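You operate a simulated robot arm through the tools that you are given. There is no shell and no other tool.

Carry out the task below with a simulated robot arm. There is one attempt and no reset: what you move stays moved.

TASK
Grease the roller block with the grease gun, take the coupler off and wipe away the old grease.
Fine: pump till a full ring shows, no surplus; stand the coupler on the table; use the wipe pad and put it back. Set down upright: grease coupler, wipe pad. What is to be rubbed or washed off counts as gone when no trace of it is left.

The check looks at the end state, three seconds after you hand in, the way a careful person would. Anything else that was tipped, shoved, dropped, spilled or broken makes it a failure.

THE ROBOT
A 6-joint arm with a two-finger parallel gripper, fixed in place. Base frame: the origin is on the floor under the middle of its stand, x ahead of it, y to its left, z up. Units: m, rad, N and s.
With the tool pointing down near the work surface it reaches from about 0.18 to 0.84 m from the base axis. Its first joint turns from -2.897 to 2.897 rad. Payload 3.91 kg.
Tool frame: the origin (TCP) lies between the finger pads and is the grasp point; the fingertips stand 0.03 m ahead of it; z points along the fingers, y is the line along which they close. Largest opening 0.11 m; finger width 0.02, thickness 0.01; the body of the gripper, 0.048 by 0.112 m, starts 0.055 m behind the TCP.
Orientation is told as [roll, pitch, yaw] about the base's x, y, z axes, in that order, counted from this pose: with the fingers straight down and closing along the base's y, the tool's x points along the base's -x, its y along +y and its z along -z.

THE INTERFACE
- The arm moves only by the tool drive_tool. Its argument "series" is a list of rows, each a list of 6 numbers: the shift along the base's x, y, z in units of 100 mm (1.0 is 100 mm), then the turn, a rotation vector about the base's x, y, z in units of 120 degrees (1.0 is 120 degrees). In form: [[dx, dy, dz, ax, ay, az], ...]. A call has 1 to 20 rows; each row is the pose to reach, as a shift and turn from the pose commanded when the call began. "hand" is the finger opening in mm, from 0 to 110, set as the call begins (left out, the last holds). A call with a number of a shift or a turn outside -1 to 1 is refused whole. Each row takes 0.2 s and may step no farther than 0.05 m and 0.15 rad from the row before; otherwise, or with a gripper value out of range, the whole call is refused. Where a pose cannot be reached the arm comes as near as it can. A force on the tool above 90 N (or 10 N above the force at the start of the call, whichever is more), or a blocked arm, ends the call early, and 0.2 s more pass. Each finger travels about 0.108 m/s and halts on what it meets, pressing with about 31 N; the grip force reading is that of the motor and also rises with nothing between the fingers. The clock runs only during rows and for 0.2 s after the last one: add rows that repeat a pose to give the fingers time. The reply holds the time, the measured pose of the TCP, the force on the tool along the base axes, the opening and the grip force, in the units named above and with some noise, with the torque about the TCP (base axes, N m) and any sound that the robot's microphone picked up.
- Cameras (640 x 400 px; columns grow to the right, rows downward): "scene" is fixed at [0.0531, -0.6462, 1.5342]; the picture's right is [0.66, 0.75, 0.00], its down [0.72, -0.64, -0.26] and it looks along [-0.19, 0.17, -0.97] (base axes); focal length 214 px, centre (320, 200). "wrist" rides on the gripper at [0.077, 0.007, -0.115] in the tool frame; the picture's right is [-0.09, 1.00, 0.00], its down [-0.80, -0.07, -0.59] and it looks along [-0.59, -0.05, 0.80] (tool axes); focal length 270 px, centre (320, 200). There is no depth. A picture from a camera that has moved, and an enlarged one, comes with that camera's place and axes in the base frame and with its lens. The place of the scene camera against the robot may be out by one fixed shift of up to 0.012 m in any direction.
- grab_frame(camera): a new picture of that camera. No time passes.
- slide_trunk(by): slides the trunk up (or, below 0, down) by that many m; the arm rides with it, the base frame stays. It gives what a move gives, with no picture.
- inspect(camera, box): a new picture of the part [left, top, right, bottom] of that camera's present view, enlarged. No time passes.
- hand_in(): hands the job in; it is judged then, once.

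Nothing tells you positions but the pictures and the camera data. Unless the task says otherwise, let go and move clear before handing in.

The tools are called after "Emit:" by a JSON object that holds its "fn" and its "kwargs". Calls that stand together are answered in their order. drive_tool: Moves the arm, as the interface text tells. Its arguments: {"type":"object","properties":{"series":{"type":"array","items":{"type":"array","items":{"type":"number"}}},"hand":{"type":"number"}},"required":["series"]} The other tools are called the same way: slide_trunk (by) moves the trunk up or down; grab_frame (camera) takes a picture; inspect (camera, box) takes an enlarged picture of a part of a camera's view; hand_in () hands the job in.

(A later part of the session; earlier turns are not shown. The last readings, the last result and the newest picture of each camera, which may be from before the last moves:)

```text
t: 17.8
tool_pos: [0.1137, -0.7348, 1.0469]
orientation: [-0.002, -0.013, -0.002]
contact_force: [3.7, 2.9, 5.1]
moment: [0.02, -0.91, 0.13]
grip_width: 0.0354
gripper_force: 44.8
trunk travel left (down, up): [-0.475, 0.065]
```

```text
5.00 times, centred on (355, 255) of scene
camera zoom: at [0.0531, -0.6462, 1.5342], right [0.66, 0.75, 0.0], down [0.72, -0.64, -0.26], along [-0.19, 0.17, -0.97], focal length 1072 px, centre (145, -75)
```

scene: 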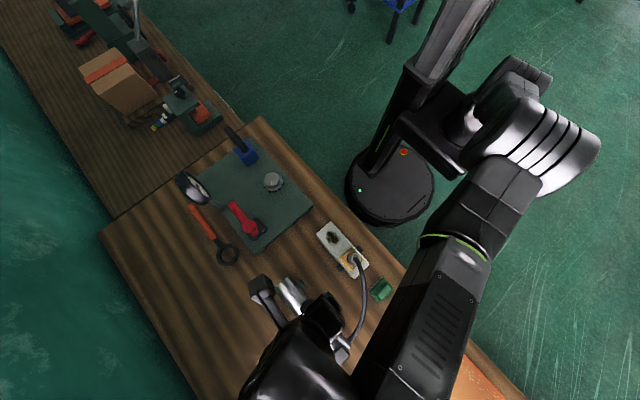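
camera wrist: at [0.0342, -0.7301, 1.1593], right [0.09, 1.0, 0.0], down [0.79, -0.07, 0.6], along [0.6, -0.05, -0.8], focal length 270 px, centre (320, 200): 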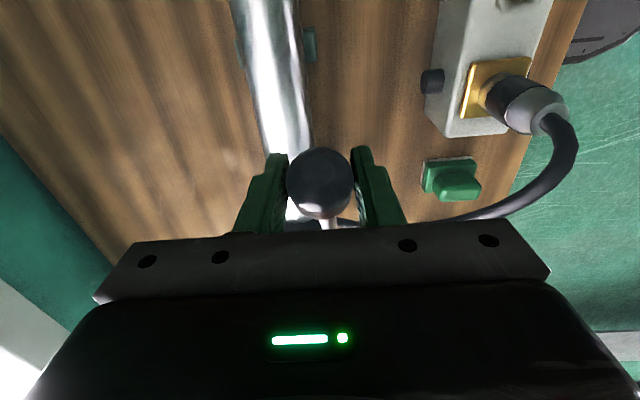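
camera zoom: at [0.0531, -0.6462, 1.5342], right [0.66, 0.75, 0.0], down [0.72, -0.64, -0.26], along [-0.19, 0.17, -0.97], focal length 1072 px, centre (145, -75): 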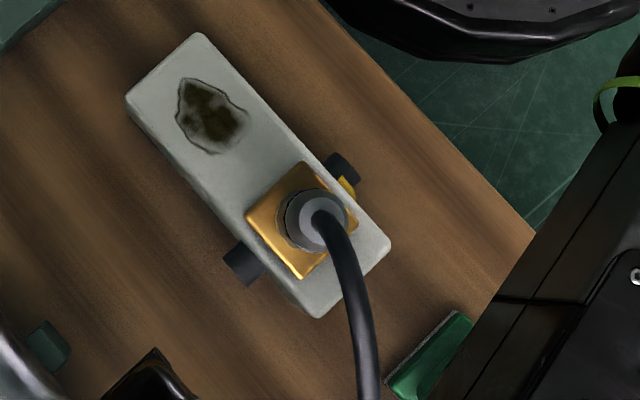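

A yellow arc has appeared next to the black roller pin on the block's far (+y) side, which wasn't there before. That is where the ring shows, so I'll zoom in on it.

Emit:
{"fn": "inspect", "kwargs": {"camera": "scene", "box": [360, 235, 392, 259]}}

Emit:
{"fn": "inspect", "kwargs": {"camera": "scene", "box": [335, 235, 391, 277]}}

Emit:
{"fn": "inspect", "kwargs": {"camera": "wrist", "box": [415, 50, 475, 110]}}

Emit:
{"fn": "inspect", "kwargs": {"camera": "wrist", "box": [500, 30, 600, 110]}}

```text
16.00 times, centred on (376, 247) of scene
camera zoom: at [0.0531, -0.6462, 1.5342], right [0.66, 0.75, 0.0], down [0.72, -0.64, -0.26], along [-0.19, 0.17, -0.97], focal length 3432 px, centre (-576, -552)
```

zoom: 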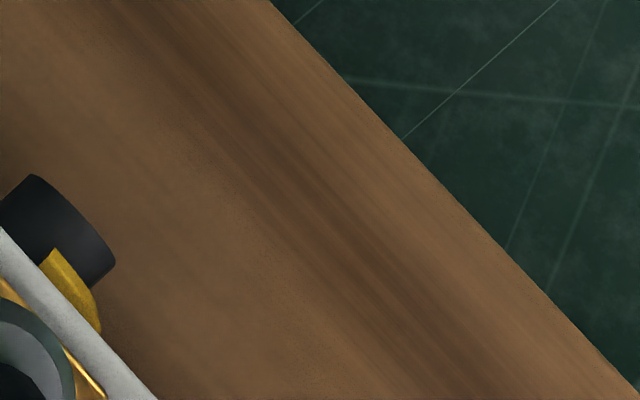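

```text
9.52 times, centred on (363, 256) of scene
camera zoom: at [0.0531, -0.6462, 1.5342], right [0.66, 0.75, 0.0], down [0.72, -0.64, -0.26], along [-0.19, 0.17, -0.97], focal length 2043 px, centre (-90, -333)
```

zoom: 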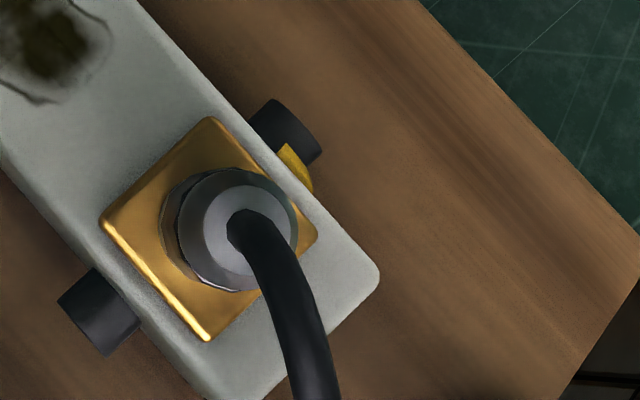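

```text
6.67 times, centred on (445, 80) of wrist
camera zoom: at [0.0342, -0.7301, 1.1593], right [0.09, 1.0, 0.0], down [0.79, -0.07, 0.6], along [0.6, -0.05, -0.8], focal length 1802 px, centre (-513, 1000)
```

zoom: 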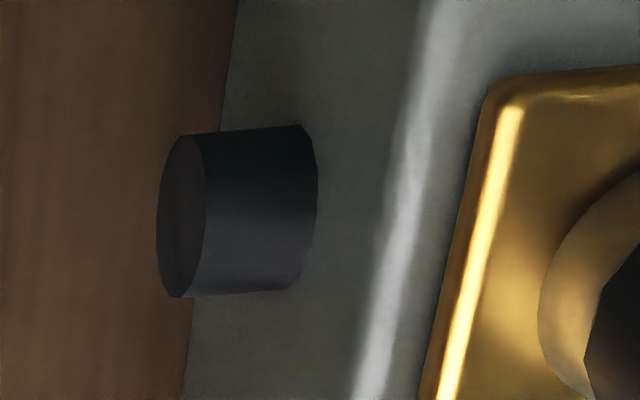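

```text
5.00 times, centred on (550, 70) of wrist
camera zoom: at [0.0342, -0.7301, 1.1593], right [0.09, 1.0, 0.0], down [0.79, -0.07, 0.6], along [0.6, -0.05, -0.8], focal length 1351 px, centre (-830, 850)
```

zoom: 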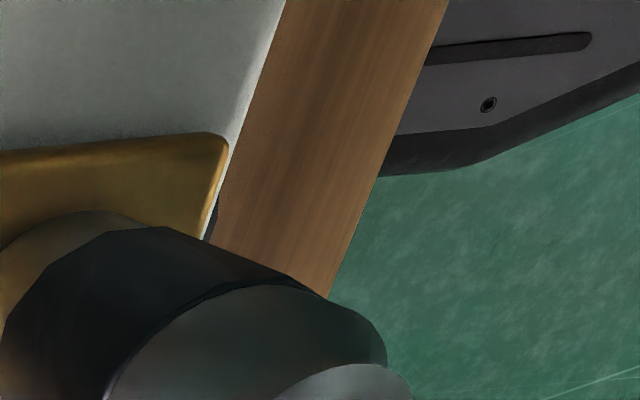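

The ring forms around the roller pin on the block's +y face, and one stroke gave a partial arc. I'll let go of the knob and go look at that face directly to judge how much each stroke adds.

Emit:
{"fn": "drive_tool", "kwargs": {"series": [[0, 0, 0, 0, 0, 0], [0, 0, 0, 0, 0, 0], [0, 0, 0, 0, 0, 0]], "hand": 85}}

Emit:
{"fn": "inspect", "kwargs": {"camera": "wrist", "box": [220, 80, 440, 240]}}

```text
t: 18.6
tool_pos: [0.1126, -0.7353, 1.0458]
orientation: [-0.001, -0.012, 0.001]
contact_force: [0.5, -0.7, 0.0]
moment: [-0.01, -0.01, 0.01]
grip_width: 0.0849
gripper_force: 0.1
trunk travel left (down, up): [-0.475, 0.065]
```

```text
2.50 times, centred on (330, 160) of wrist
camera zoom: at [0.0334, -0.7309, 1.1579], right [0.09, 1.0, 0.0], down [0.79, -0.07, 0.6], along [0.6, -0.05, -0.8], focal length 676 px, centre (295, 300)
```

zoom: 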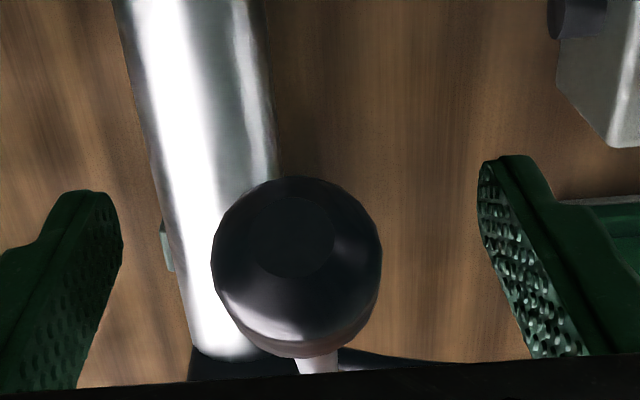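

The lever stays where it is. I'll lift clear and swing around to view the +y face.

Emit:
{"fn": "drive_tool", "kwargs": {"series": [[0, 0, 0.3, 0, 0, 0], [0, 0, 0.65, 0, 0, 0], [0, 0, 1.0, 0, 0, 0], [0, 0.2, 1.0, 0, 0.005, -0.06], [0, 0.4, 1.0, 0, 0.005, -0.12], [0, 0.6, 1.0, 0, 0.005, -0.18], [0, 0.8, 1.0, 0, 0.005, -0.24], [0, 1.0, 1.0, 0, 0.005, -0.3]]}}

Emit:
{"fn": "drive_tool", "kwargs": {"series": [[0, 0.2, 0, 0, 0, -0.07], [0, 0.4, 0, 0, 0, -0.14], [0, 0.6, 0, 0, 0, -0.21], [0, 0.8, 0, 0, 0, -0.28], [0, 1.0, 0, 0, 0, -0.35], [0, 1.0, 0, 0, 0, -0.42], [0, 1.0, 0, 0, 0, -0.45]]}}

Emit:
{"fn": "drive_tool", "kwargs": {"series": [[0, 0.3, -0.3, 0, 0, 0], [0, 0.6, -0.6, 0, 0, 0], [0, 0.9, -0.9, 0, 0, 0], [0, 1.0, -1.0, 0, 0, 0], [0, 1.0, -1.0, 0, 0, 0]]}}

Emit:
{"fn": "grab_frame", "kwargs": {"camera": "wrist"}}

```text
t: 20.4
tool_pos: [0.1117, -0.6336, 1.1452]
orientation: [-0.004, -0.005, -0.631]
contact_force: [-0.5, 0.5, -0.6]
moment: [-0.01, 0.04, -0.02]
grip_width: 0.0848
gripper_force: 0.1
trunk travel left (down, up): [-0.475, 0.065]
```

```text
t: 22.0
tool_pos: [0.1121, -0.5351, 1.1464]
orientation: [-0.003, -0.002, -1.573]
contact_force: [-0.2, -0.7, 0.0]
moment: [0.0, 0.02, 0.01]
grip_width: 0.0851
gripper_force: 0.0
trunk travel left (down, up): [-0.475, 0.065]
```

```text
t: 23.2
tool_pos: [0.1119, -0.4358, 1.0446]
orientation: [-0.004, -0.003, -1.57]
contact_force: [0.1, 0.4, -0.5]
moment: [0.01, -0.01, -0.02]
grip_width: 0.0851
gripper_force: 0.1
trunk travel left (down, up): [-0.475, 0.065]
```

```text
taken
camera wrist: at [0.1191, -0.36, 1.1586], right [1.0, -0.09, 0.0], down [-0.07, -0.8, 0.6], along [-0.05, -0.59, -0.8], focal length 270 px, centre (320, 200)
```

wrist: 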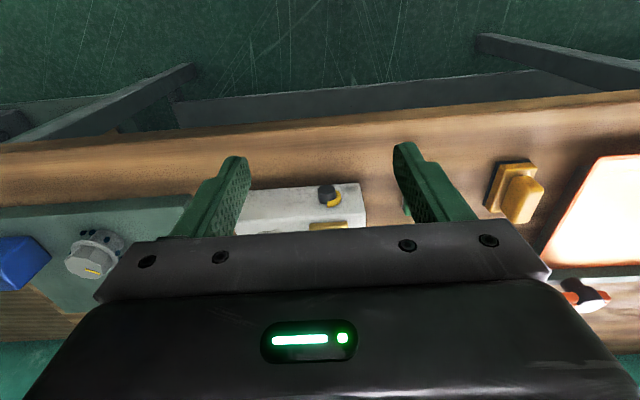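

Emit:
{"fn": "inspect", "kwargs": {"camera": "wrist", "box": [305, 170, 365, 220]}}

```text
8.00 times, centred on (335, 195) of wrist
camera zoom: at [0.1191, -0.36, 1.1586], right [1.0, -0.09, 0.0], down [-0.07, -0.8, 0.6], along [-0.05, -0.59, -0.8], focal length 2162 px, centre (200, 240)
```

zoom: 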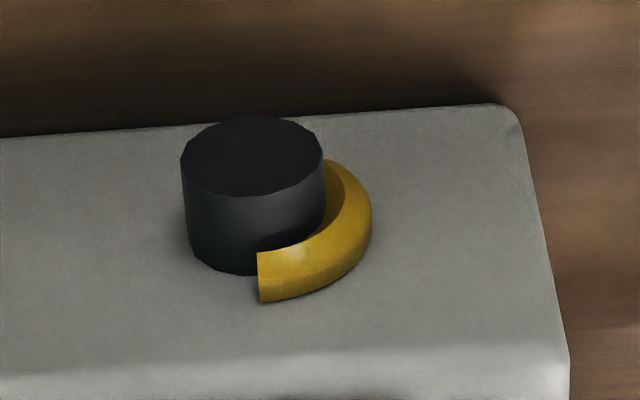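

One stroke gave an arc running from the top round to at least the lower right of the pin; its far end is hidden. I'll tilt the camera flatter to see how far it goes.

Emit:
{"fn": "drive_tool", "kwargs": {"series": [[0, 0.03, -0.1, -0.057, 0, 0], [0, 0.06, -0.2, -0.114, 0, 0], [0, 0.1, -0.35, -0.171, 0, 0], [0, 0.13, -0.5, -0.228, 0, 0], [0, 0.16, -0.65, -0.283, 0, 0], [0, 0.16, -0.65, -0.283, 0, 0]]}}

Emit:
{"fn": "grab_frame", "kwargs": {"camera": "wrist"}}

```text
t: 24.6
tool_pos: [0.1197, -0.4428, 1.0007]
orientation: [-0.019, -0.596, -1.58]
contact_force: [0.7, 0.5, 0.0]
moment: [-0.03, 0.05, -0.02]
grip_width: 0.085
gripper_force: 0.1
out of reach, approached as far as the arm can: row 5, 6
trunk travel left (down, up): [-0.475, 0.065]
```

```text
taken
camera wrist: at [0.1289, -0.3169, 1.0506], right [1.0, -0.09, 0.03], down [-0.06, -0.33, 0.94], along [-0.08, -0.94, -0.33], focal length 270 px, centre (320, 200)
```

wrist: 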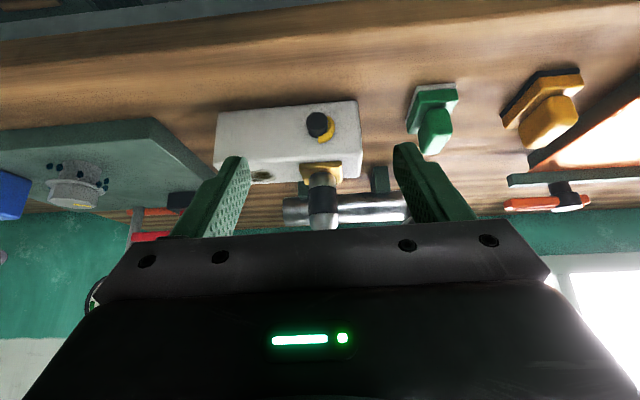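

Emit:
{"fn": "inspect", "kwargs": {"camera": "wrist", "box": [290, 100, 350, 150]}}

Emit:
{"fn": "inspect", "kwargs": {"camera": "wrist", "box": [200, 90, 480, 230]}}

```text
8.00 times, centred on (320, 125) of wrist
camera zoom: at [0.1289, -0.3169, 1.0506], right [1.0, -0.09, 0.03], down [-0.06, -0.33, 0.94], along [-0.08, -0.94, -0.33], focal length 2162 px, centre (320, 800)
```

zoom: 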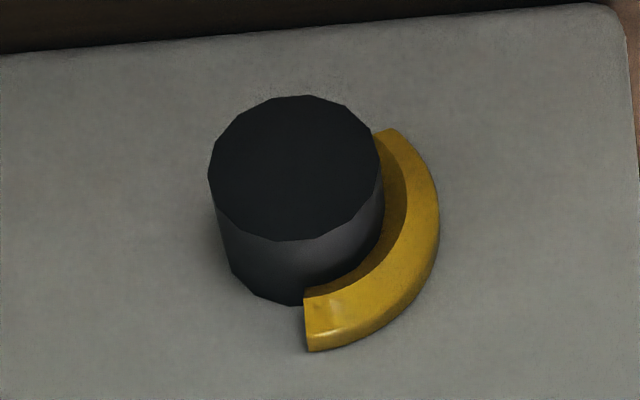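

```text
2.29 times, centred on (340, 160) of wrist
camera zoom: at [0.1289, -0.3169, 1.0506], right [1.0, -0.09, 0.03], down [-0.06, -0.33, 0.94], along [-0.08, -0.94, -0.33], focal length 618 px, centre (274, 291)
```

zoom: 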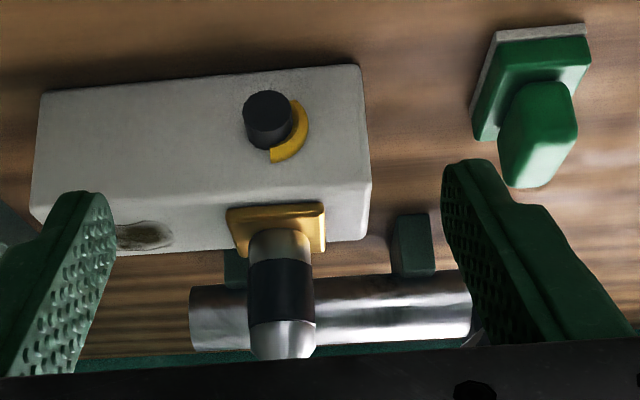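

The arc covers about 133° of the circle for one stroke, running from the top via +x, so roughly 2.7 strokes make a full ring. I'll return to the knob and make a second identical stroke.

Emit:
{"fn": "drive_tool", "kwargs": {"series": [[0, -0.03, 0.15, 0.057, 0, 0], [0, -0.06, 0.3, 0.114, 0, 0], [0, -0.1, 0.45, 0.171, 0, 0], [0, -0.13, 0.55, 0.228, 0, 0], [0, -0.16, 0.65, 0.283, 0, 0], [0, -0.16, 0.65, 0.283, 0, 0]]}}

Emit:
{"fn": "drive_tool", "kwargs": {"series": [[0, -0.05, 0.3, 0, 0, 0], [0, -0.1, 0.65, 0, 0, 0], [0, -0.3, 1.0, 0, 0, 0], [0, -0.65, 1.0, 0, 0, 0], [0, -1.0, 1.0, 0, 0, 0]]}}

Emit:
{"fn": "drive_tool", "kwargs": {"series": [[0, -0.2, 0, 0, 0, 0.07], [0, -0.4, 0, 0, 0, 0.14], [0, -0.6, 0, 0, 0, 0.21], [0, -0.8, 0, 0, 0, 0.28], [0, -1.0, 0, 0, 0, 0.35], [0, -1.0, 0, 0, 0, 0.42], [0, -1.0, 0, 0, 0, 0.45]]}}

Emit:
{"fn": "drive_tool", "kwargs": {"series": [[0, -0.2, 0, 0, 0, 0.06], [0, -0.4, 0, 0, 0, 0.12], [0, -0.6, 0, 0, 0, 0.18], [0, -0.8, 0, 0, 0, 0.24], [0, -1.0, 0, 0, 0, 0.3], [0, -1.0, 0, 0, 0, 0.3]]}}

Emit:
{"fn": "grab_frame", "kwargs": {"camera": "wrist"}}

```text
t: 26.0
tool_pos: [0.1195, -0.4594, 1.0667]
orientation: [-0.001, -0.001, -1.57]
contact_force: [-1.0, -0.5, -0.1]
moment: [-0.01, 0.01, 0.0]
grip_width: 0.0849
gripper_force: 0.1
out of reach, approached as far as the arm can: row 1, 2
trunk travel left (down, up): [-0.475, 0.065]
```

```text
t: 27.2
tool_pos: [0.1172, -0.5609, 1.1672]
orientation: [-0.003, -0.001, -1.571]
contact_force: [-0.4, 0.6, 0.0]
moment: [0.02, -0.02, -0.01]
grip_width: 0.0849
gripper_force: 0.2
trunk travel left (down, up): [-0.475, 0.065]
```

```text
t: 28.8
tool_pos: [0.1198, -0.6597, 1.1669]
orientation: [-0.003, -0.003, -0.627]
contact_force: [0.0, 0.4, -0.1]
moment: [0.02, 0.0, 0.03]
grip_width: 0.085
gripper_force: 0.1
trunk travel left (down, up): [-0.475, 0.065]
```

```text
t: 30.2
tool_pos: [0.1161, -0.7217, 1.1683]
orientation: [-0.006, -0.004, 0.003]
contact_force: [0.5, 0.2, 0.4]
moment: [-0.04, 0.01, -0.03]
grip_width: 0.085
gripper_force: 0.1
out of reach, approached as far as the arm can: row 4, 5, 6
trunk travel left (down, up): [-0.475, 0.065]
```

```text
taken
camera wrist: at [0.0387, -0.7182, 1.2821], right [0.09, 1.0, -0.01], down [0.8, -0.07, 0.6], along [0.59, -0.06, -0.8], focal length 270 px, centre (320, 200)
```

wrist: 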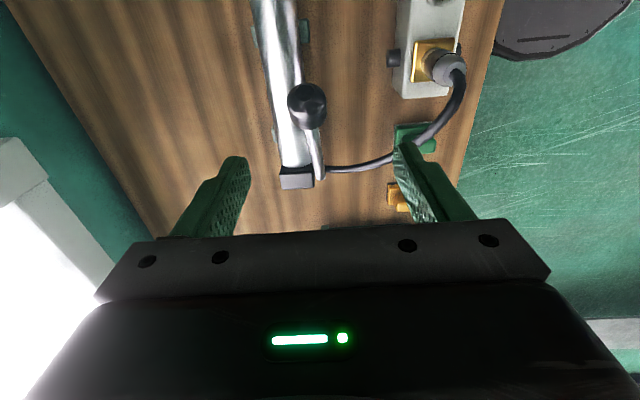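

I'm above the knob (slightly reach-limited at this height). I'll descend and re-grip it.

Emit:
{"fn": "drive_tool", "kwargs": {"series": [[-0.01, -0.03, -0.25, 0, 0, 0], [-0.02, -0.08, -0.5, 0, 0, 0], [-0.024, -0.133, -0.7, 0, 0, 0], [-0.024, -0.133, -0.7, 0, 0, 0]]}}

Emit:
{"fn": "grab_frame", "kwargs": {"camera": "wrist"}}

```text
t: 31.2
tool_pos: [0.1159, -0.7381, 1.0966]
orientation: [-0.003, -0.003, 0.0]
contact_force: [0.0, 1.3, -0.2]
moment: [-0.02, -0.02, -0.01]
grip_width: 0.0852
gripper_force: 0.0
trunk travel left (down, up): [-0.475, 0.065]
```

```text
taken
camera wrist: at [0.0379, -0.7332, 1.21], right [0.09, 1.0, 0.0], down [0.8, -0.07, 0.6], along [0.59, -0.05, -0.8], focal length 270 px, centre (320, 200)
```

wrist: 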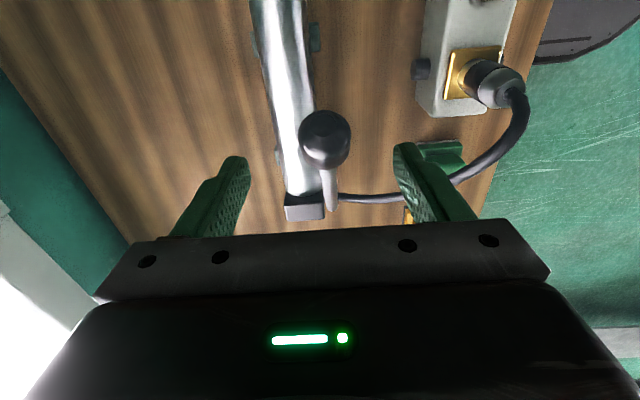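

Emit:
{"fn": "drive_tool", "kwargs": {"series": [[-0.02, 0.025, -0.25, 0, 0, 0], [-0.027, 0.025, -0.5, 0, 0, 0], [-0.027, 0.025, -0.5, 0, 0, 0]]}}

Emit:
{"fn": "drive_tool", "kwargs": {"series": [[0, 0, 0, 0, 0, 0], [0, 0, 0, 0, 0, 0], [0, 0, 0, 0, 0, 0], [0, 0, 0, 0, 0, 0]], "hand": 30}}

Emit:
{"fn": "grab_frame", "kwargs": {"camera": "wrist"}}

```text
t: 32.0
tool_pos: [0.1117, -0.7361, 1.0474]
orientation: [-0.004, -0.004, -0.001]
contact_force: [0.3, -0.6, -0.1]
moment: [0.0, 0.0, 0.02]
grip_width: 0.085
gripper_force: 0.1
trunk travel left (down, up): [-0.475, 0.065]
```

```text
t: 33.0
tool_pos: [0.1121, -0.736, 1.0473]
orientation: [-0.003, -0.001, 0.0]
contact_force: [-1.4, 13.6, -4.9]
moment: [0.23, 0.21, 0.05]
grip_width: 0.0357
gripper_force: 44.3
trunk travel left (down, up): [-0.475, 0.065]
```

```text
taken
camera wrist: at [0.0347, -0.7302, 1.16], right [0.09, 1.0, 0.0], down [0.8, -0.07, 0.6], along [0.59, -0.05, -0.8], focal length 270 px, centre (320, 200)
```

wrist: 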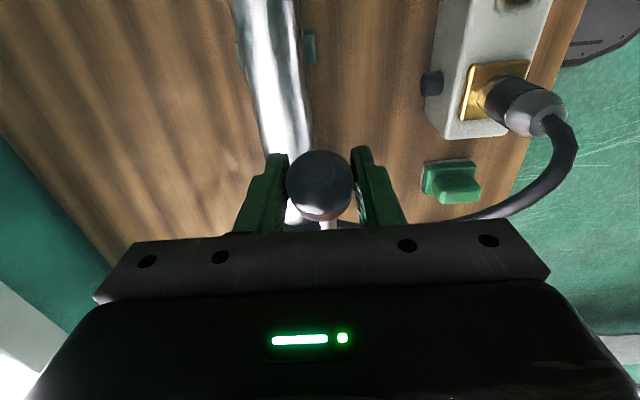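

The grip is good with a small side load, which I'll correct during the stroke. Second stroke down, then back up.

Emit:
{"fn": "drive_tool", "kwargs": {"series": [[-0.03, 0.016, -0.05, 0, -0.0167, 0], [-0.065, 0.016, -0.099, 0, -0.0333, 0], [-0.145, 0.016, -0.223, 0, -0.075, 0], [-0.21, 0.016, -0.354, 0, -0.1167, 0], [-0.262, 0.016, -0.49, 0, -0.1583, 0], [-0.303, 0.016, -0.631, 0, -0.2, 0], [-0.325, 0.016, -0.746, 0, -0.2333, 0], [-0.332, 0.016, -0.786, 0, -0.24, 0], [-0.332, 0.016, -0.786, 0, -0.24, 0]]}}

Emit:
{"fn": "inspect", "kwargs": {"camera": "scene", "box": [240, 220, 400, 340]}}

```text
t: 35.0
tool_pos: [0.0775, -0.7343, 0.9695]
orientation: [-0.006, -0.506, 0.0]
contact_force: [-5.2, -5.5, 3.3]
moment: [0.09, -0.32, -0.19]
grip_width: 0.0355
gripper_force: 45.6
trunk travel left (down, up): [-0.475, 0.065]
```

```text
3.33 times, centred on (320, 280) of scene
camera zoom: at [0.0531, -0.6462, 1.5342], right [0.66, 0.75, 0.0], down [0.72, -0.64, -0.26], along [-0.19, 0.17, -0.97], focal length 715 px, centre (320, -67)
```

zoom: 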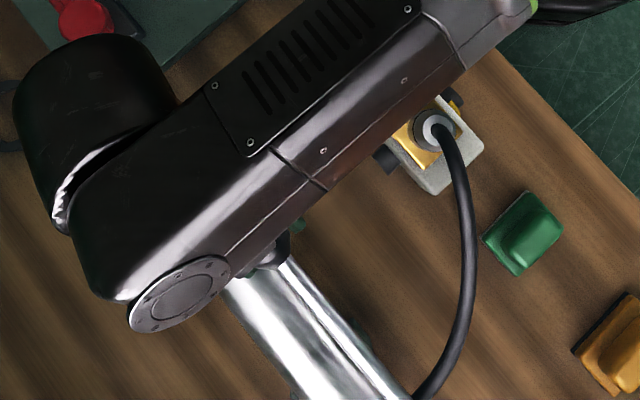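

Emit:
{"fn": "drive_tool", "kwargs": {"series": [[0.01, -0.008, 0.05, 0, 0.012, 0], [0.029, -0.008, 0.155, 0, 0.04, 0], [0.07, -0.008, 0.296, 0, 0.0817, 0], [0.122, -0.008, 0.432, 0, 0.1233, 0], [0.187, -0.008, 0.563, 0, 0.165, 0], [0.267, -0.008, 0.687, 0, 0.2067, 0], [0.325, -0.008, 0.775, 0, 0.236, 0], [0.325, -0.008, 0.775, 0, 0.236, 0]]}}

Emit:
{"fn": "inspect", "kwargs": {"camera": "scene", "box": [335, 235, 391, 277]}}

Emit:
{"fn": "grab_frame", "kwargs": {"camera": "wrist"}}

```text
t: 36.8
tool_pos: [0.111, -0.7354, 1.0466]
orientation: [-0.003, -0.011, 0.0]
contact_force: [1.9, -6.2, 7.7]
moment: [-0.08, -1.29, 0.14]
grip_width: 0.0354
gripper_force: 45.1
trunk travel left (down, up): [-0.475, 0.065]
```

```text
9.52 times, centred on (363, 256) of scene
camera zoom: at [0.0531, -0.6462, 1.5342], right [0.66, 0.75, 0.0], down [0.72, -0.64, -0.26], along [-0.19, 0.17, -0.97], focal length 2043 px, centre (-90, -333)
```

zoom: 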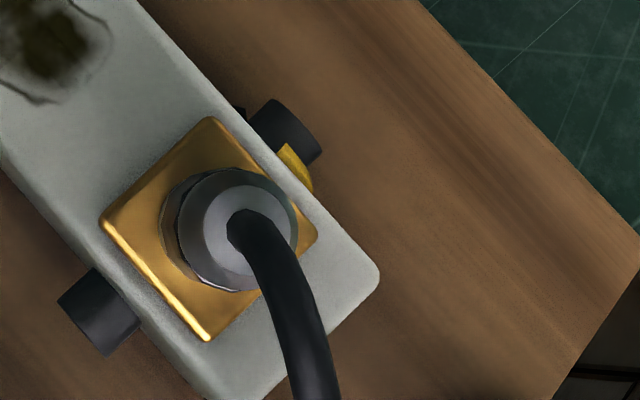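

```text
taken
camera wrist: at [0.0332, -0.7299, 1.1587], right [0.09, 1.0, 0.0], down [0.79, -0.07, 0.6], along [0.6, -0.06, -0.8], focal length 270 px, centre (320, 200)
```

wrist: 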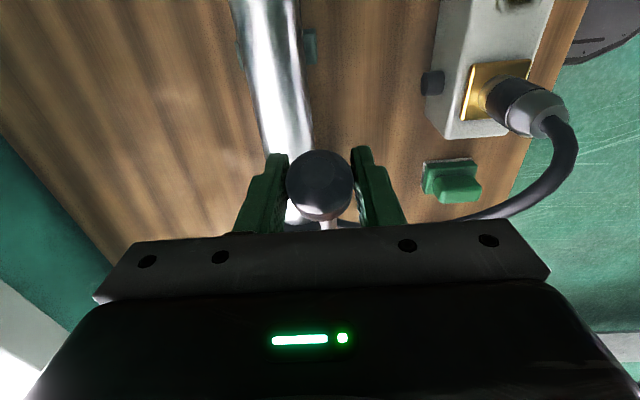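

The scene view hints the ring now reaches the −x side of the pin. I'll release the lever and go look at the ring again before any more pumping.

Emit:
{"fn": "drive_tool", "kwargs": {"series": [[0, 0, 0, 0, 0, 0], [0, 0, 0, 0, 0, 0], [0, 0, 0, 0, 0, 0]], "hand": 85}}

Emit:
{"fn": "drive_tool", "kwargs": {"series": [[0, 0, 0.3, 0, 0, 0], [0, 0, 0.65, 0, 0, 0], [0, 0, 1.0, 0, 0, 0], [0, 0.2, 1.0, 0, 0.005, -0.06], [0, 0.4, 1.0, 0, 0.005, -0.12], [0, 0.6, 1.0, 0, 0.005, -0.18], [0, 0.8, 1.0, 0, 0.005, -0.24], [0, 1.0, 1.0, 0, 0.005, -0.3]]}}

Emit:
{"fn": "drive_tool", "kwargs": {"series": [[0, 0.2, 0, 0, 0, -0.07], [0, 0.4, 0, 0, 0, -0.14], [0, 0.6, 0, 0, 0, -0.21], [0, 0.8, 0, 0, 0, -0.28], [0, 1.0, 0, 0, 0, -0.35], [0, 1.0, 0, 0, 0, -0.42], [0, 1.0, 0, 0, 0, -0.45]]}}

Emit:
{"fn": "drive_tool", "kwargs": {"series": [[0, 0.3, -0.3, 0, 0, 0], [0, 0.6, -0.6, 0, 0, 0], [0, 0.9, -0.9, -0.05, 0, 0], [0, 0.9, -1.0, -0.1, 0, 0], [0, 0.9, -1.0, -0.15, 0, 0], [0, 0.9, -1.0, -0.2, 0, 0], [0, 0.9, -1.0, -0.2, 0, 0]]}}

Emit:
{"fn": "grab_frame", "kwargs": {"camera": "wrist"}}

```text
t: 37.6
tool_pos: [0.1108, -0.7341, 1.0457]
orientation: [-0.003, -0.01, -0.001]
contact_force: [0.4, -0.7, 0.4]
moment: [0.0, 0.0, -0.01]
grip_width: 0.0851
gripper_force: 0.1
trunk travel left (down, up): [-0.475, 0.065]
```

```text
t: 39.4
tool_pos: [0.1121, -0.6332, 1.1467]
orientation: [-0.007, -0.001, -0.63]
contact_force: [0.0, -0.8, -1.0]
moment: [0.0, 0.01, -0.01]
grip_width: 0.0851
gripper_force: 0.1
trunk travel left (down, up): [-0.475, 0.065]
```

```text
t: 41.0
tool_pos: [0.1115, -0.5346, 1.145]
orientation: [-0.007, -0.003, -1.572]
contact_force: [0.3, -0.5, -0.2]
moment: [0.04, 0.02, 0.03]
grip_width: 0.0849
gripper_force: 0.1
trunk travel left (down, up): [-0.475, 0.065]
```

```text
t: 42.6
tool_pos: [0.1113, -0.444, 1.0452]
orientation: [-0.005, -0.419, -1.571]
contact_force: [0.0, 0.7, -0.1]
moment: [-0.02, 0.03, -0.01]
grip_width: 0.0851
gripper_force: 0.0
trunk travel left (down, up): [-0.475, 0.065]
```

```text
taken
camera wrist: at [0.1188, -0.3299, 1.1172], right [1.0, -0.08, 0.03], down [-0.07, -0.49, 0.87], along [-0.06, -0.87, -0.49], focal length 270 px, centre (320, 200)
```

wrist: 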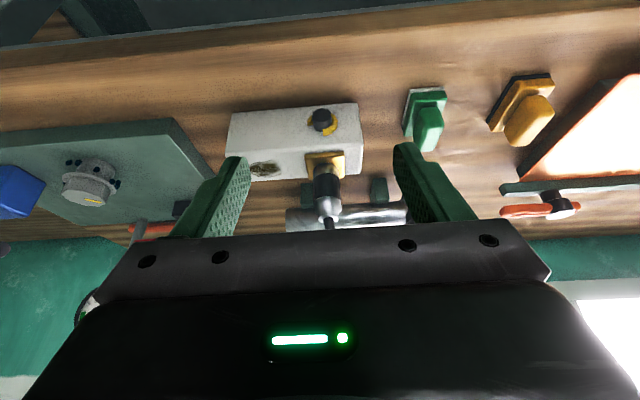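

Emit:
{"fn": "inspect", "kwargs": {"camera": "wrist", "box": [290, 95, 350, 145]}}

```text
8.00 times, centred on (320, 120) of wrist
camera zoom: at [0.1188, -0.3299, 1.1172], right [1.0, -0.08, 0.03], down [-0.07, -0.49, 0.87], along [-0.06, -0.87, -0.49], focal length 2162 px, centre (320, 840)
```

zoom: 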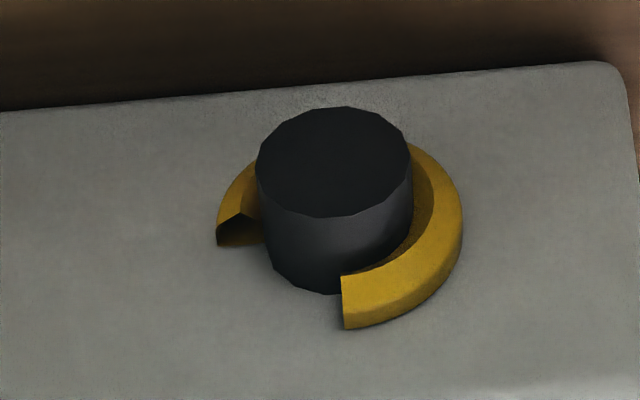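

The ring now covers about 278° (roughly 139° per stroke), ending just past the −x side. About 0.6 of a stroke remains, so I'll go back and do a partial stroke of about 14° first.

Emit:
{"fn": "drive_tool", "kwargs": {"series": [[0, 0, 0, 0.05, 0, 0], [0, 0, 0.1, 0.1, 0, 0], [0, 0, 0.2, 0.15, 0, 0], [0, -0.1, 0.4, 0.2, 0, 0], [0, -0.3, 0.7, 0.2, 0, 0], [0, -0.6, 1.0, 0.2, 0, 0], [0, -0.9, 1.0, 0.2, 0, 0]]}}

Emit:
{"fn": "drive_tool", "kwargs": {"series": [[0, -0.2, 0, 0, 0, 0.07], [0, -0.4, 0, 0, 0, 0.14], [0, -0.6, 0, 0, 0, 0.21], [0, -0.8, 0, 0, 0, 0.28], [0, -1.0, 0, 0, 0, 0.35], [0, -1.0, 0, 0, 0, 0.42], [0, -1.0, 0, 0, 0, 0.45]]}}

Emit:
{"fn": "drive_tool", "kwargs": {"series": [[0, -0.2, 0, 0, 0, 0.06], [0, -0.4, 0, 0, 0, 0.12], [0, -0.6, -0.1, 0, 0, 0.18], [0, -0.8, -0.2, 0, 0, 0.24], [0, -1.0, -0.3, 0, 0, 0.3], [0, -1.0, -0.4, 0, 0, 0.3], [0, -1.0, -0.4, 0, 0, 0.3]]}}

Emit:
{"fn": "grab_frame", "kwargs": {"camera": "wrist"}}

```text
t: 44.2
tool_pos: [0.1115, -0.5344, 1.1453]
orientation: [-0.007, 0.0, -1.571]
contact_force: [-0.4, -0.4, -0.5]
moment: [0.04, -0.02, 0.0]
grip_width: 0.0848
gripper_force: 0.0
trunk travel left (down, up): [-0.475, 0.065]
```

```text
t: 45.8
tool_pos: [0.1112, -0.6343, 1.1453]
orientation: [-0.007, -0.001, -0.627]
contact_force: [0.7, 0.2, 0.2]
moment: [-0.01, 0.04, 0.01]
grip_width: 0.085
gripper_force: 0.1
trunk travel left (down, up): [-0.475, 0.065]
```

```text
t: 47.4
tool_pos: [0.1127, -0.7356, 1.1062]
orientation: [-0.006, -0.002, 0.001]
contact_force: [-0.3, -1.0, -0.3]
moment: [0.0, 0.01, -0.01]
grip_width: 0.0849
gripper_force: 0.1
trunk travel left (down, up): [-0.475, 0.065]
```

```text
taken
camera wrist: at [0.034, -0.7296, 1.2189], right [0.09, 1.0, -0.01], down [0.8, -0.07, 0.6], along [0.59, -0.06, -0.8], focal length 270 px, centre (320, 200)
```

wrist: 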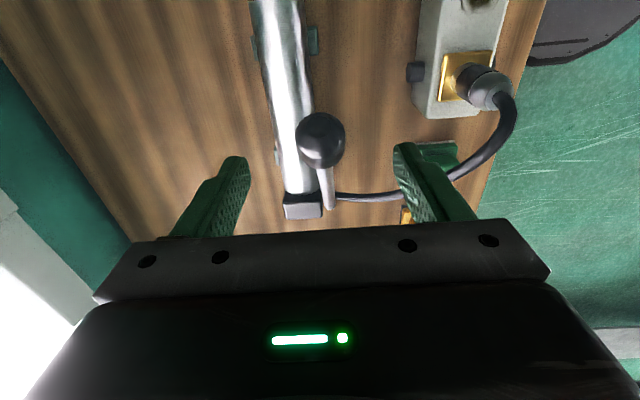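

Emit:
{"fn": "drive_tool", "kwargs": {"series": [[0, 0.008, -0.3, 0, 0, 0], [0, 0.008, -0.59, 0, 0, 0], [0, 0.008, -0.59, 0, 0, 0]]}}

Emit:
{"fn": "drive_tool", "kwargs": {"series": [[0, 0, 0, 0, 0, 0], [0, 0, 0, 0, 0, 0], [0, 0, 0, 0, 0, 0], [0, 0, 0, 0, 0, 0]], "hand": 30}}

Emit:
{"fn": "inspect", "kwargs": {"camera": "scene", "box": [335, 235, 391, 277]}}

```text
t: 48.2
tool_pos: [0.111, -0.7343, 1.0476]
orientation: [-0.007, -0.002, -0.001]
contact_force: [0.0, 1.1, 0.3]
moment: [0.02, 0.0, -0.02]
grip_width: 0.0851
gripper_force: 0.1
trunk travel left (down, up): [-0.475, 0.065]
```

```text
t: 49.2
tool_pos: [0.1112, -0.7355, 1.0473]
orientation: [-0.006, -0.002, 0.0]
contact_force: [-0.1, -7.8, 1.9]
moment: [-0.18, -0.12, -0.01]
grip_width: 0.0355
gripper_force: 45.3
trunk travel left (down, up): [-0.475, 0.065]
```

```text
9.52 times, centred on (363, 256) of scene
camera zoom: at [0.0531, -0.6462, 1.5342], right [0.66, 0.75, 0.0], down [0.72, -0.64, -0.26], along [-0.19, 0.17, -0.97], focal length 2043 px, centre (-90, -333)
```

zoom: 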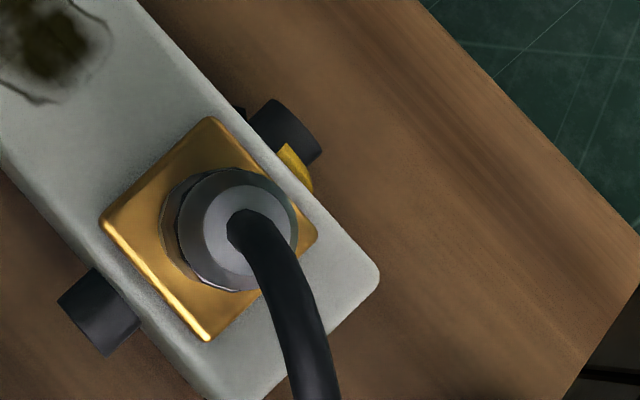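

Now a partial stroke, about 14° down and back up, then check the ring in the scene view.

Emit:
{"fn": "drive_tool", "kwargs": {"series": [[-0.03, -0.009, -0.05, 0, -0.0167, 0], [-0.065, -0.009, -0.099, 0, -0.0333, 0], [-0.145, -0.009, -0.223, 0, -0.075, 0], [-0.21, -0.009, -0.354, 0, -0.1167, 0], [-0.21, -0.009, -0.354, 0, -0.1167, 0]]}}

Emit:
{"fn": "inspect", "kwargs": {"camera": "scene", "box": [320, 225, 400, 285]}}

Emit:
{"fn": "drive_tool", "kwargs": {"series": [[0.07, 0, 0.131, 0, 0.0417, 0], [0.145, 0, 0.255, 0, 0.0833, 0], [0.205, 0, 0.343, 0, 0.1127, 0], [0.205, 0, 0.343, 0, 0.1127, 0]]}}

Emit:
{"fn": "inspect", "kwargs": {"camera": "scene", "box": [335, 235, 391, 277]}}

```text
t: 50.4
tool_pos: [0.0893, -0.7352, 1.0109]
orientation: [-0.006, -0.245, 0.001]
contact_force: [-4.2, -4.1, 0.2]
moment: [0.04, 0.48, -0.03]
grip_width: 0.0358
gripper_force: 44.5
trunk travel left (down, up): [-0.475, 0.065]
```

```text
6.67 times, centred on (360, 255) of scene
camera zoom: at [0.0531, -0.6462, 1.5342], right [0.66, 0.75, 0.0], down [0.72, -0.64, -0.26], along [-0.19, 0.17, -0.97], focal length 1430 px, centre (53, -167)
```

zoom: 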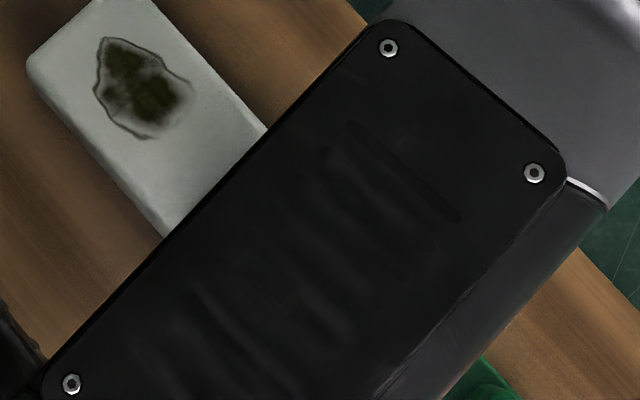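

```text
t: 51.4
tool_pos: [0.1098, -0.7349, 1.0453]
orientation: [-0.007, -0.009, 0.001]
contact_force: [-4.4, -2.3, 4.7]
moment: [0.08, 0.03, -0.07]
grip_width: 0.0358
gripper_force: 45.1
trunk travel left (down, up): [-0.475, 0.065]
```

```text
9.52 times, centred on (363, 256) of scene
camera zoom: at [0.0531, -0.6462, 1.5342], right [0.66, 0.75, 0.0], down [0.72, -0.64, -0.26], along [-0.19, 0.17, -0.97], focal length 2043 px, centre (-90, -333)
```

zoom: 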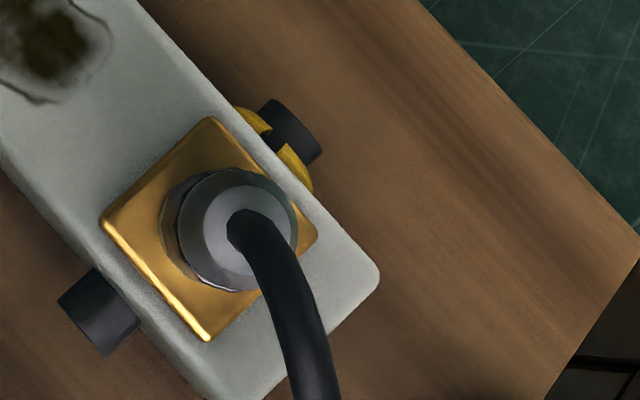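

The partial stroke extended the ring proportionally; only a small gap at the top remains. Zooming in to judge it.

Emit:
{"fn": "inspect", "kwargs": {"camera": "scene", "box": [352, 240, 376, 258]}}

```text
16.00 times, centred on (364, 249) of scene
camera zoom: at [0.0531, -0.6462, 1.5342], right [0.66, 0.75, 0.0], down [0.72, -0.64, -0.26], along [-0.19, 0.17, -0.97], focal length 3432 px, centre (-384, -584)
```

zoom: 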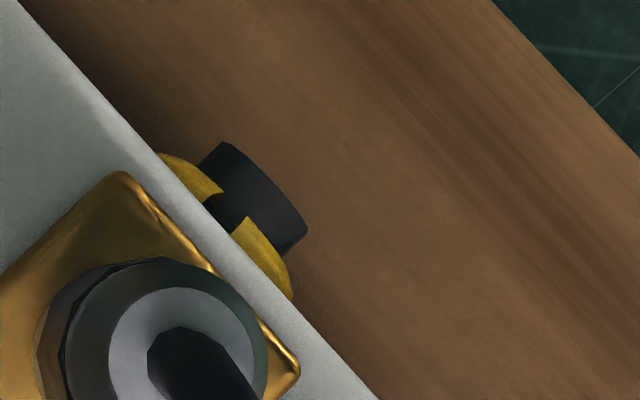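

The remaining gap is about 20°, so roughly 4° of lever travel. I'll press down 3.5° and look.

Emit:
{"fn": "drive_tool", "kwargs": {"series": [[-0.027, 0, -0.044, 0, -0.0145, 0], [-0.055, 0, -0.088, 0, -0.029, 0], [-0.055, 0, -0.088, 0, -0.029, 0]]}}

Emit:
{"fn": "inspect", "kwargs": {"camera": "scene", "box": [352, 240, 376, 258]}}

```text
t: 52.2
tool_pos: [0.1043, -0.7349, 1.0379]
orientation: [-0.008, -0.071, 0.0]
contact_force: [-4.9, -4.9, 6.9]
moment: [-0.09, -0.2, 0.04]
grip_width: 0.0356
gripper_force: 44.8
trunk travel left (down, up): [-0.475, 0.065]
```

```text
16.00 times, centred on (364, 249) of scene
camera zoom: at [0.0531, -0.6462, 1.5342], right [0.66, 0.75, 0.0], down [0.72, -0.64, -0.26], along [-0.19, 0.17, -0.97], focal length 3432 px, centre (-384, -584)
```

zoom: 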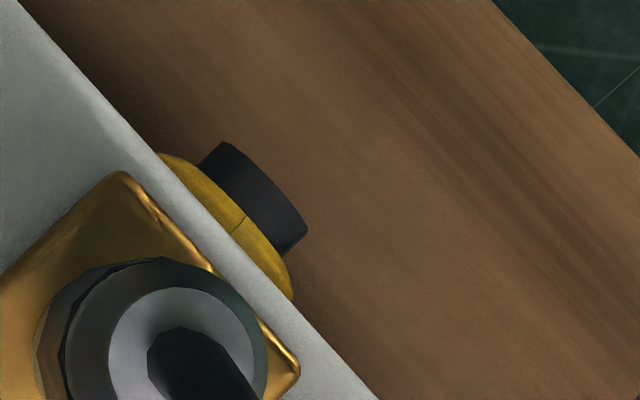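

Emit:
{"fn": "inspect", "kwargs": {"camera": "scene", "box": [358, 244, 370, 253]}}

```text
16.00 times, centred on (364, 248) of scene
camera zoom: at [0.0531, -0.6462, 1.5342], right [0.66, 0.75, 0.0], down [0.72, -0.64, -0.26], along [-0.19, 0.17, -0.97], focal length 3432 px, centre (-384, -576)
```

zoom: 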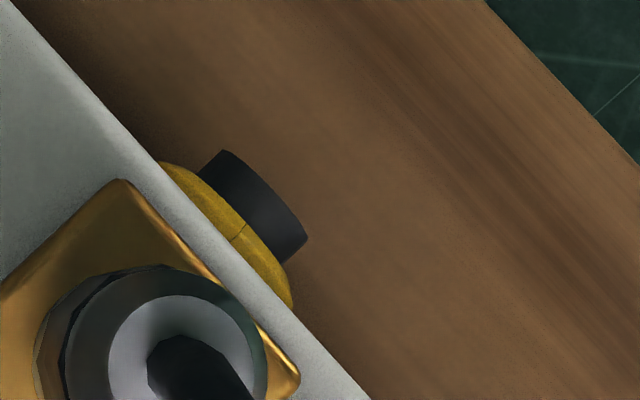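

Only a hairline remains at the top. I'll raise the lever back to its rest position, release, and view the ring up close.

Emit:
{"fn": "drive_tool", "kwargs": {"series": [[0.027, 0, 0.044, 0, 0.0145, 0], [0.06, 0, 0.093, 0, 0.031, 0], [0.06, 0, 0.093, 0, 0.031, 0]]}}

Emit:
{"fn": "drive_tool", "kwargs": {"series": [[0, 0, 0, 0, 0, 0], [0, 0, 0, 0, 0, 0], [0, 0, 0, 0, 0, 0]], "hand": 85}}

Emit:
{"fn": "drive_tool", "kwargs": {"series": [[0, 0, 0.3, 0, 0, 0], [0, 0, 0.65, 0, 0, 0], [0, 0, 1.0, 0, 0, 0], [0, 0.2, 1.0, 0, 0.005, -0.06], [0, 0.4, 1.0, 0, 0.005, -0.12], [0, 0.6, 1.0, 0, 0.005, -0.18], [0, 0.8, 1.0, 0, 0.005, -0.24], [0, 1.0, 1.0, 0, 0.005, -0.3]]}}

Emit:
{"fn": "drive_tool", "kwargs": {"series": [[0, 0.2, 0, 0, 0, -0.07], [0, 0.4, 0, 0, 0, -0.14], [0, 0.6, 0, 0, 0, -0.21], [0, 0.8, 0, 0, 0, -0.28], [0, 1.0, 0, 0, 0, -0.35], [0, 1.0, 0, 0, 0, -0.42], [0, 1.0, 0, 0, 0, -0.45]]}}

Emit:
{"fn": "drive_tool", "kwargs": {"series": [[0, 0.3, -0.3, 0, 0, 0], [0, 0.6, -0.6, 0, 0, 0], [0, 0.9, -0.9, -0.05, 0, 0], [0, 0.9, -1.0, -0.1, 0, 0], [0, 0.9, -1.0, -0.15, 0, 0], [0, 0.9, -1.0, -0.2, 0, 0], [0, 0.9, -1.0, -0.2, 0, 0]]}}

Emit:
{"fn": "inspect", "kwargs": {"camera": "wrist", "box": [290, 95, 350, 145]}}

Emit:
{"fn": "inspect", "kwargs": {"camera": "wrist", "box": [305, 108, 341, 138]}}

```text
t: 53.0
tool_pos: [0.1113, -0.7351, 1.0476]
orientation: [-0.006, -0.004, 0.001]
contact_force: [-4.5, -6.8, 7.9]
moment: [-0.1, -0.5, -0.01]
grip_width: 0.0352
gripper_force: 45.1
trunk travel left (down, up): [-0.475, 0.065]
```

```text
t: 53.8
tool_pos: [0.1115, -0.7348, 1.0453]
orientation: [-0.005, -0.007, 0.001]
contact_force: [-0.1, -0.4, -1.0]
moment: [0.0, 0.01, 0.01]
grip_width: 0.0849
gripper_force: 0.1
trunk travel left (down, up): [-0.475, 0.065]
```

```text
t: 55.6
tool_pos: [0.1112, -0.6346, 1.1467]
orientation: [-0.012, 0.002, -0.63]
contact_force: [-0.1, 0.4, 0.9]
moment: [0.0, 0.04, 0.02]
grip_width: 0.0851
gripper_force: 0.0
trunk travel left (down, up): [-0.475, 0.065]
```

```text
t: 57.2
tool_pos: [0.1117, -0.5344, 1.1466]
orientation: [-0.008, 0.005, -1.572]
contact_force: [0.2, 0.2, 0.2]
moment: [-0.03, -0.01, 0.0]
grip_width: 0.085
gripper_force: 0.0
trunk travel left (down, up): [-0.475, 0.065]
```

```text
t: 58.8
tool_pos: [0.1112, -0.4455, 1.0466]
orientation: [-0.009, -0.416, -1.572]
contact_force: [0.7, -0.3, -1.2]
moment: [-0.01, 0.0, 0.0]
grip_width: 0.085
gripper_force: 0.0
trunk travel left (down, up): [-0.475, 0.065]
```

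```text
8.00 times, centred on (320, 120) of wrist
camera zoom: at [0.1188, -0.3304, 1.1188], right [1.0, -0.08, 0.03], down [-0.07, -0.49, 0.87], along [-0.06, -0.87, -0.5], focal length 2162 px, centre (320, 840)
```

zoom: 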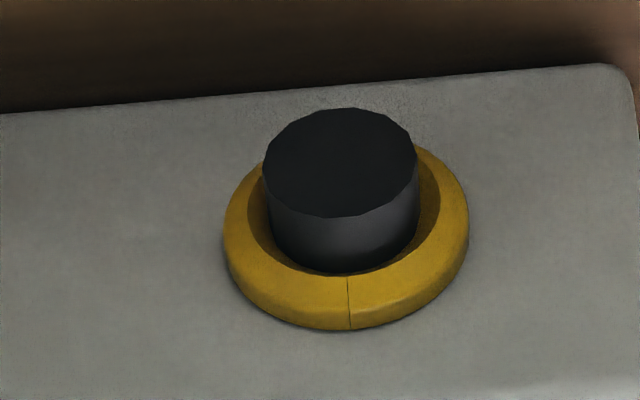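

```text
13.33 times, centred on (323, 123) of wrist
camera zoom: at [0.1188, -0.3304, 1.1188], right [1.0, -0.08, 0.03], down [-0.07, -0.49, 0.87], along [-0.06, -0.87, -0.5], focal length 3604 px, centre (280, 1227)
```

zoom: 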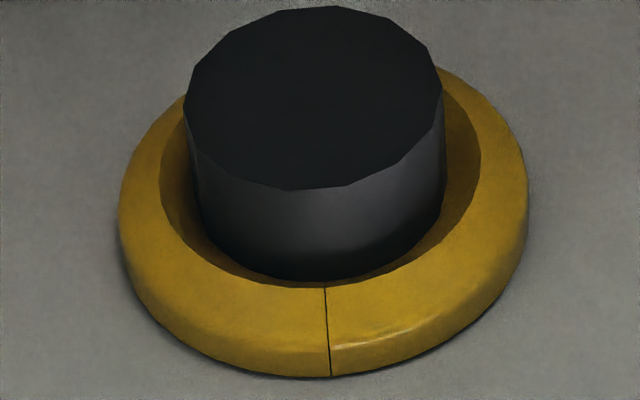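

The ring looks closed with just a hairline at the top seam, which may be a sub-degree gap. To be sure it is truly full, I'll add a tiny extra press of under 1° of lever (about 1% of the ring).

Emit:
{"fn": "drive_tool", "kwargs": {"series": [[0, 0, 0, 0.05, 0, 0], [0, 0, 0.1, 0.1, 0, 0], [0, 0, 0.2, 0.15, 0, 0], [0, -0.1, 0.4, 0.2, 0, 0], [0, -0.3, 0.7, 0.2, 0, 0], [0, -0.6, 1.0, 0.2, 0, 0], [0, -0.9, 1.0, 0.2, 0, 0]]}}

Emit:
{"fn": "drive_tool", "kwargs": {"series": [[0, -0.2, 0, 0, 0, 0.07], [0, -0.4, 0, 0, 0, 0.14], [0, -0.6, 0, 0, 0, 0.21], [0, -0.8, 0, 0, 0, 0.28], [0, -1.0, 0, 0, 0, 0.35], [0, -1.0, 0, 0, 0, 0.42], [0, -1.0, 0, 0, 0, 0.45]]}}

Emit:
{"fn": "drive_tool", "kwargs": {"series": [[0, -0.2, 0, 0, 0, 0.06], [0, -0.4, 0, 0, 0, 0.12], [0, -0.6, -0.1, 0, 0, 0.18], [0, -0.8, -0.2, 0, 0, 0.24], [0, -1.0, -0.3, 0, 0, 0.3], [0, -1.0, -0.4, 0, 0, 0.3], [0, -1.0, -0.4, 0, 0, 0.3]]}}

Emit:
{"fn": "grab_frame", "kwargs": {"camera": "wrist"}}

```text
t: 60.4
tool_pos: [0.1118, -0.5357, 1.1462]
orientation: [-0.011, 0.005, -1.569]
contact_force: [0.6, 0.1, 0.3]
moment: [0.03, 0.03, -0.03]
grip_width: 0.085
gripper_force: 0.0
trunk travel left (down, up): [-0.475, 0.065]
```

```text
t: 62.0
tool_pos: [0.1129, -0.6353, 1.1463]
orientation: [-0.011, 0.002, -0.628]
contact_force: [0.0, 0.1, 0.3]
moment: [0.0, -0.03, 0.04]
grip_width: 0.0849
gripper_force: 0.0
trunk travel left (down, up): [-0.475, 0.065]
```

```text
t: 63.6
tool_pos: [0.1109, -0.734, 1.1063]
orientation: [-0.007, 0.003, 0.0]
contact_force: [0.2, 0.1, 0.0]
moment: [0.01, 0.04, -0.03]
grip_width: 0.085
gripper_force: 0.0
trunk travel left (down, up): [-0.475, 0.065]
```

```text
taken
camera wrist: at [0.0342, -0.7293, 1.2198], right [0.09, 1.0, -0.01], down [0.8, -0.06, 0.59], along [0.59, -0.06, -0.81], focal length 270 px, centre (320, 200)
```

wrist: 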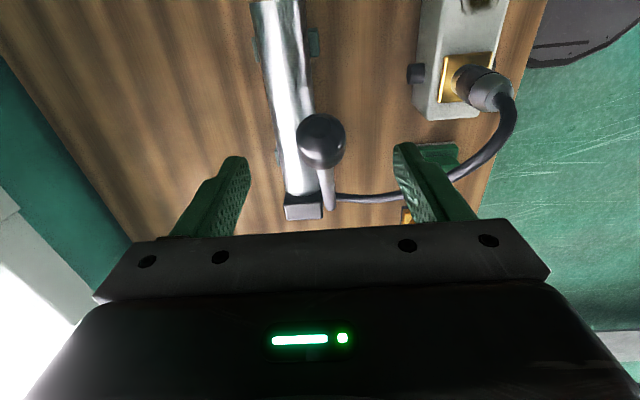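

Emit:
{"fn": "drive_tool", "kwargs": {"series": [[0.01, -0.005, -0.3, 0, 0, 0], [0.01, -0.005, -0.59, 0, 0, 0], [0.01, -0.005, -0.59, 0, 0, 0]]}}

Emit:
{"fn": "drive_tool", "kwargs": {"series": [[0, 0, 0, 0, 0, 0], [0, 0, 0, 0, 0, 0], [0, 0, 0, 0, 0, 0], [0, 0, 0, 0, 0, 0]], "hand": 30}}

Emit:
{"fn": "inspect", "kwargs": {"camera": "scene", "box": [352, 240, 376, 258]}}

```text
t: 64.4
tool_pos: [0.1125, -0.736, 1.0467]
orientation: [-0.01, 0.003, -0.002]
contact_force: [0.5, -0.3, 0.3]
moment: [0.02, -0.02, -0.02]
grip_width: 0.085
gripper_force: 0.1
trunk travel left (down, up): [-0.475, 0.065]
```

```text
t: 65.4
tool_pos: [0.1115, -0.7353, 1.0468]
orientation: [-0.007, 0.005, 0.0]
contact_force: [0.2, 6.2, -2.8]
moment: [0.12, 0.17, 0.03]
grip_width: 0.0356
gripper_force: 45.1
trunk travel left (down, up): [-0.475, 0.065]
```

```text
16.00 times, centred on (364, 249) of scene
camera zoom: at [0.0531, -0.6462, 1.5342], right [0.66, 0.75, 0.0], down [0.72, -0.64, -0.26], along [-0.19, 0.17, -0.97], focal length 3432 px, centre (-384, -584)
```

zoom: 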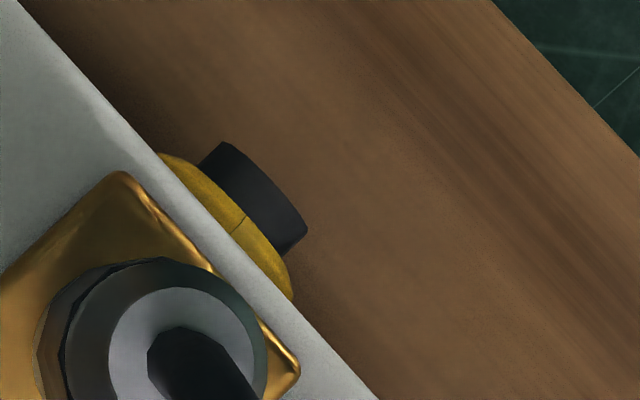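

Emit:
{"fn": "drive_tool", "kwargs": {"series": [[-0.01, 0.006, -0.014, 0, -0.005, 0], [-0.02, 0.006, -0.027, 0, -0.009, 0], [-0.02, 0.006, -0.027, 0, -0.009, 0]]}}

Emit:
{"fn": "inspect", "kwargs": {"camera": "scene", "box": [352, 240, 376, 258]}}

```text
t: 66.2
tool_pos: [0.1103, -0.7348, 1.0455]
orientation: [-0.011, -0.016, -0.001]
contact_force: [-1.1, 3.1, -2.4]
moment: [-0.1, 0.45, 0.04]
grip_width: 0.0357
gripper_force: 44.9
trunk travel left (down, up): [-0.475, 0.065]
```

```text
16.00 times, centred on (364, 249) of scene
camera zoom: at [0.0531, -0.6462, 1.5342], right [0.66, 0.75, 0.0], down [0.72, -0.64, -0.26], along [-0.19, 0.17, -0.97], focal length 3432 px, centre (-384, -584)
```

zoom: 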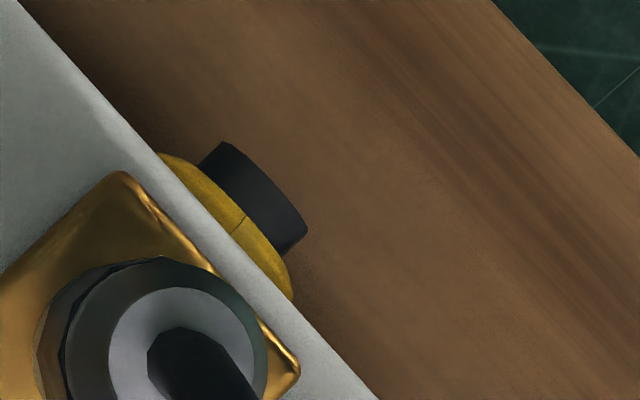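

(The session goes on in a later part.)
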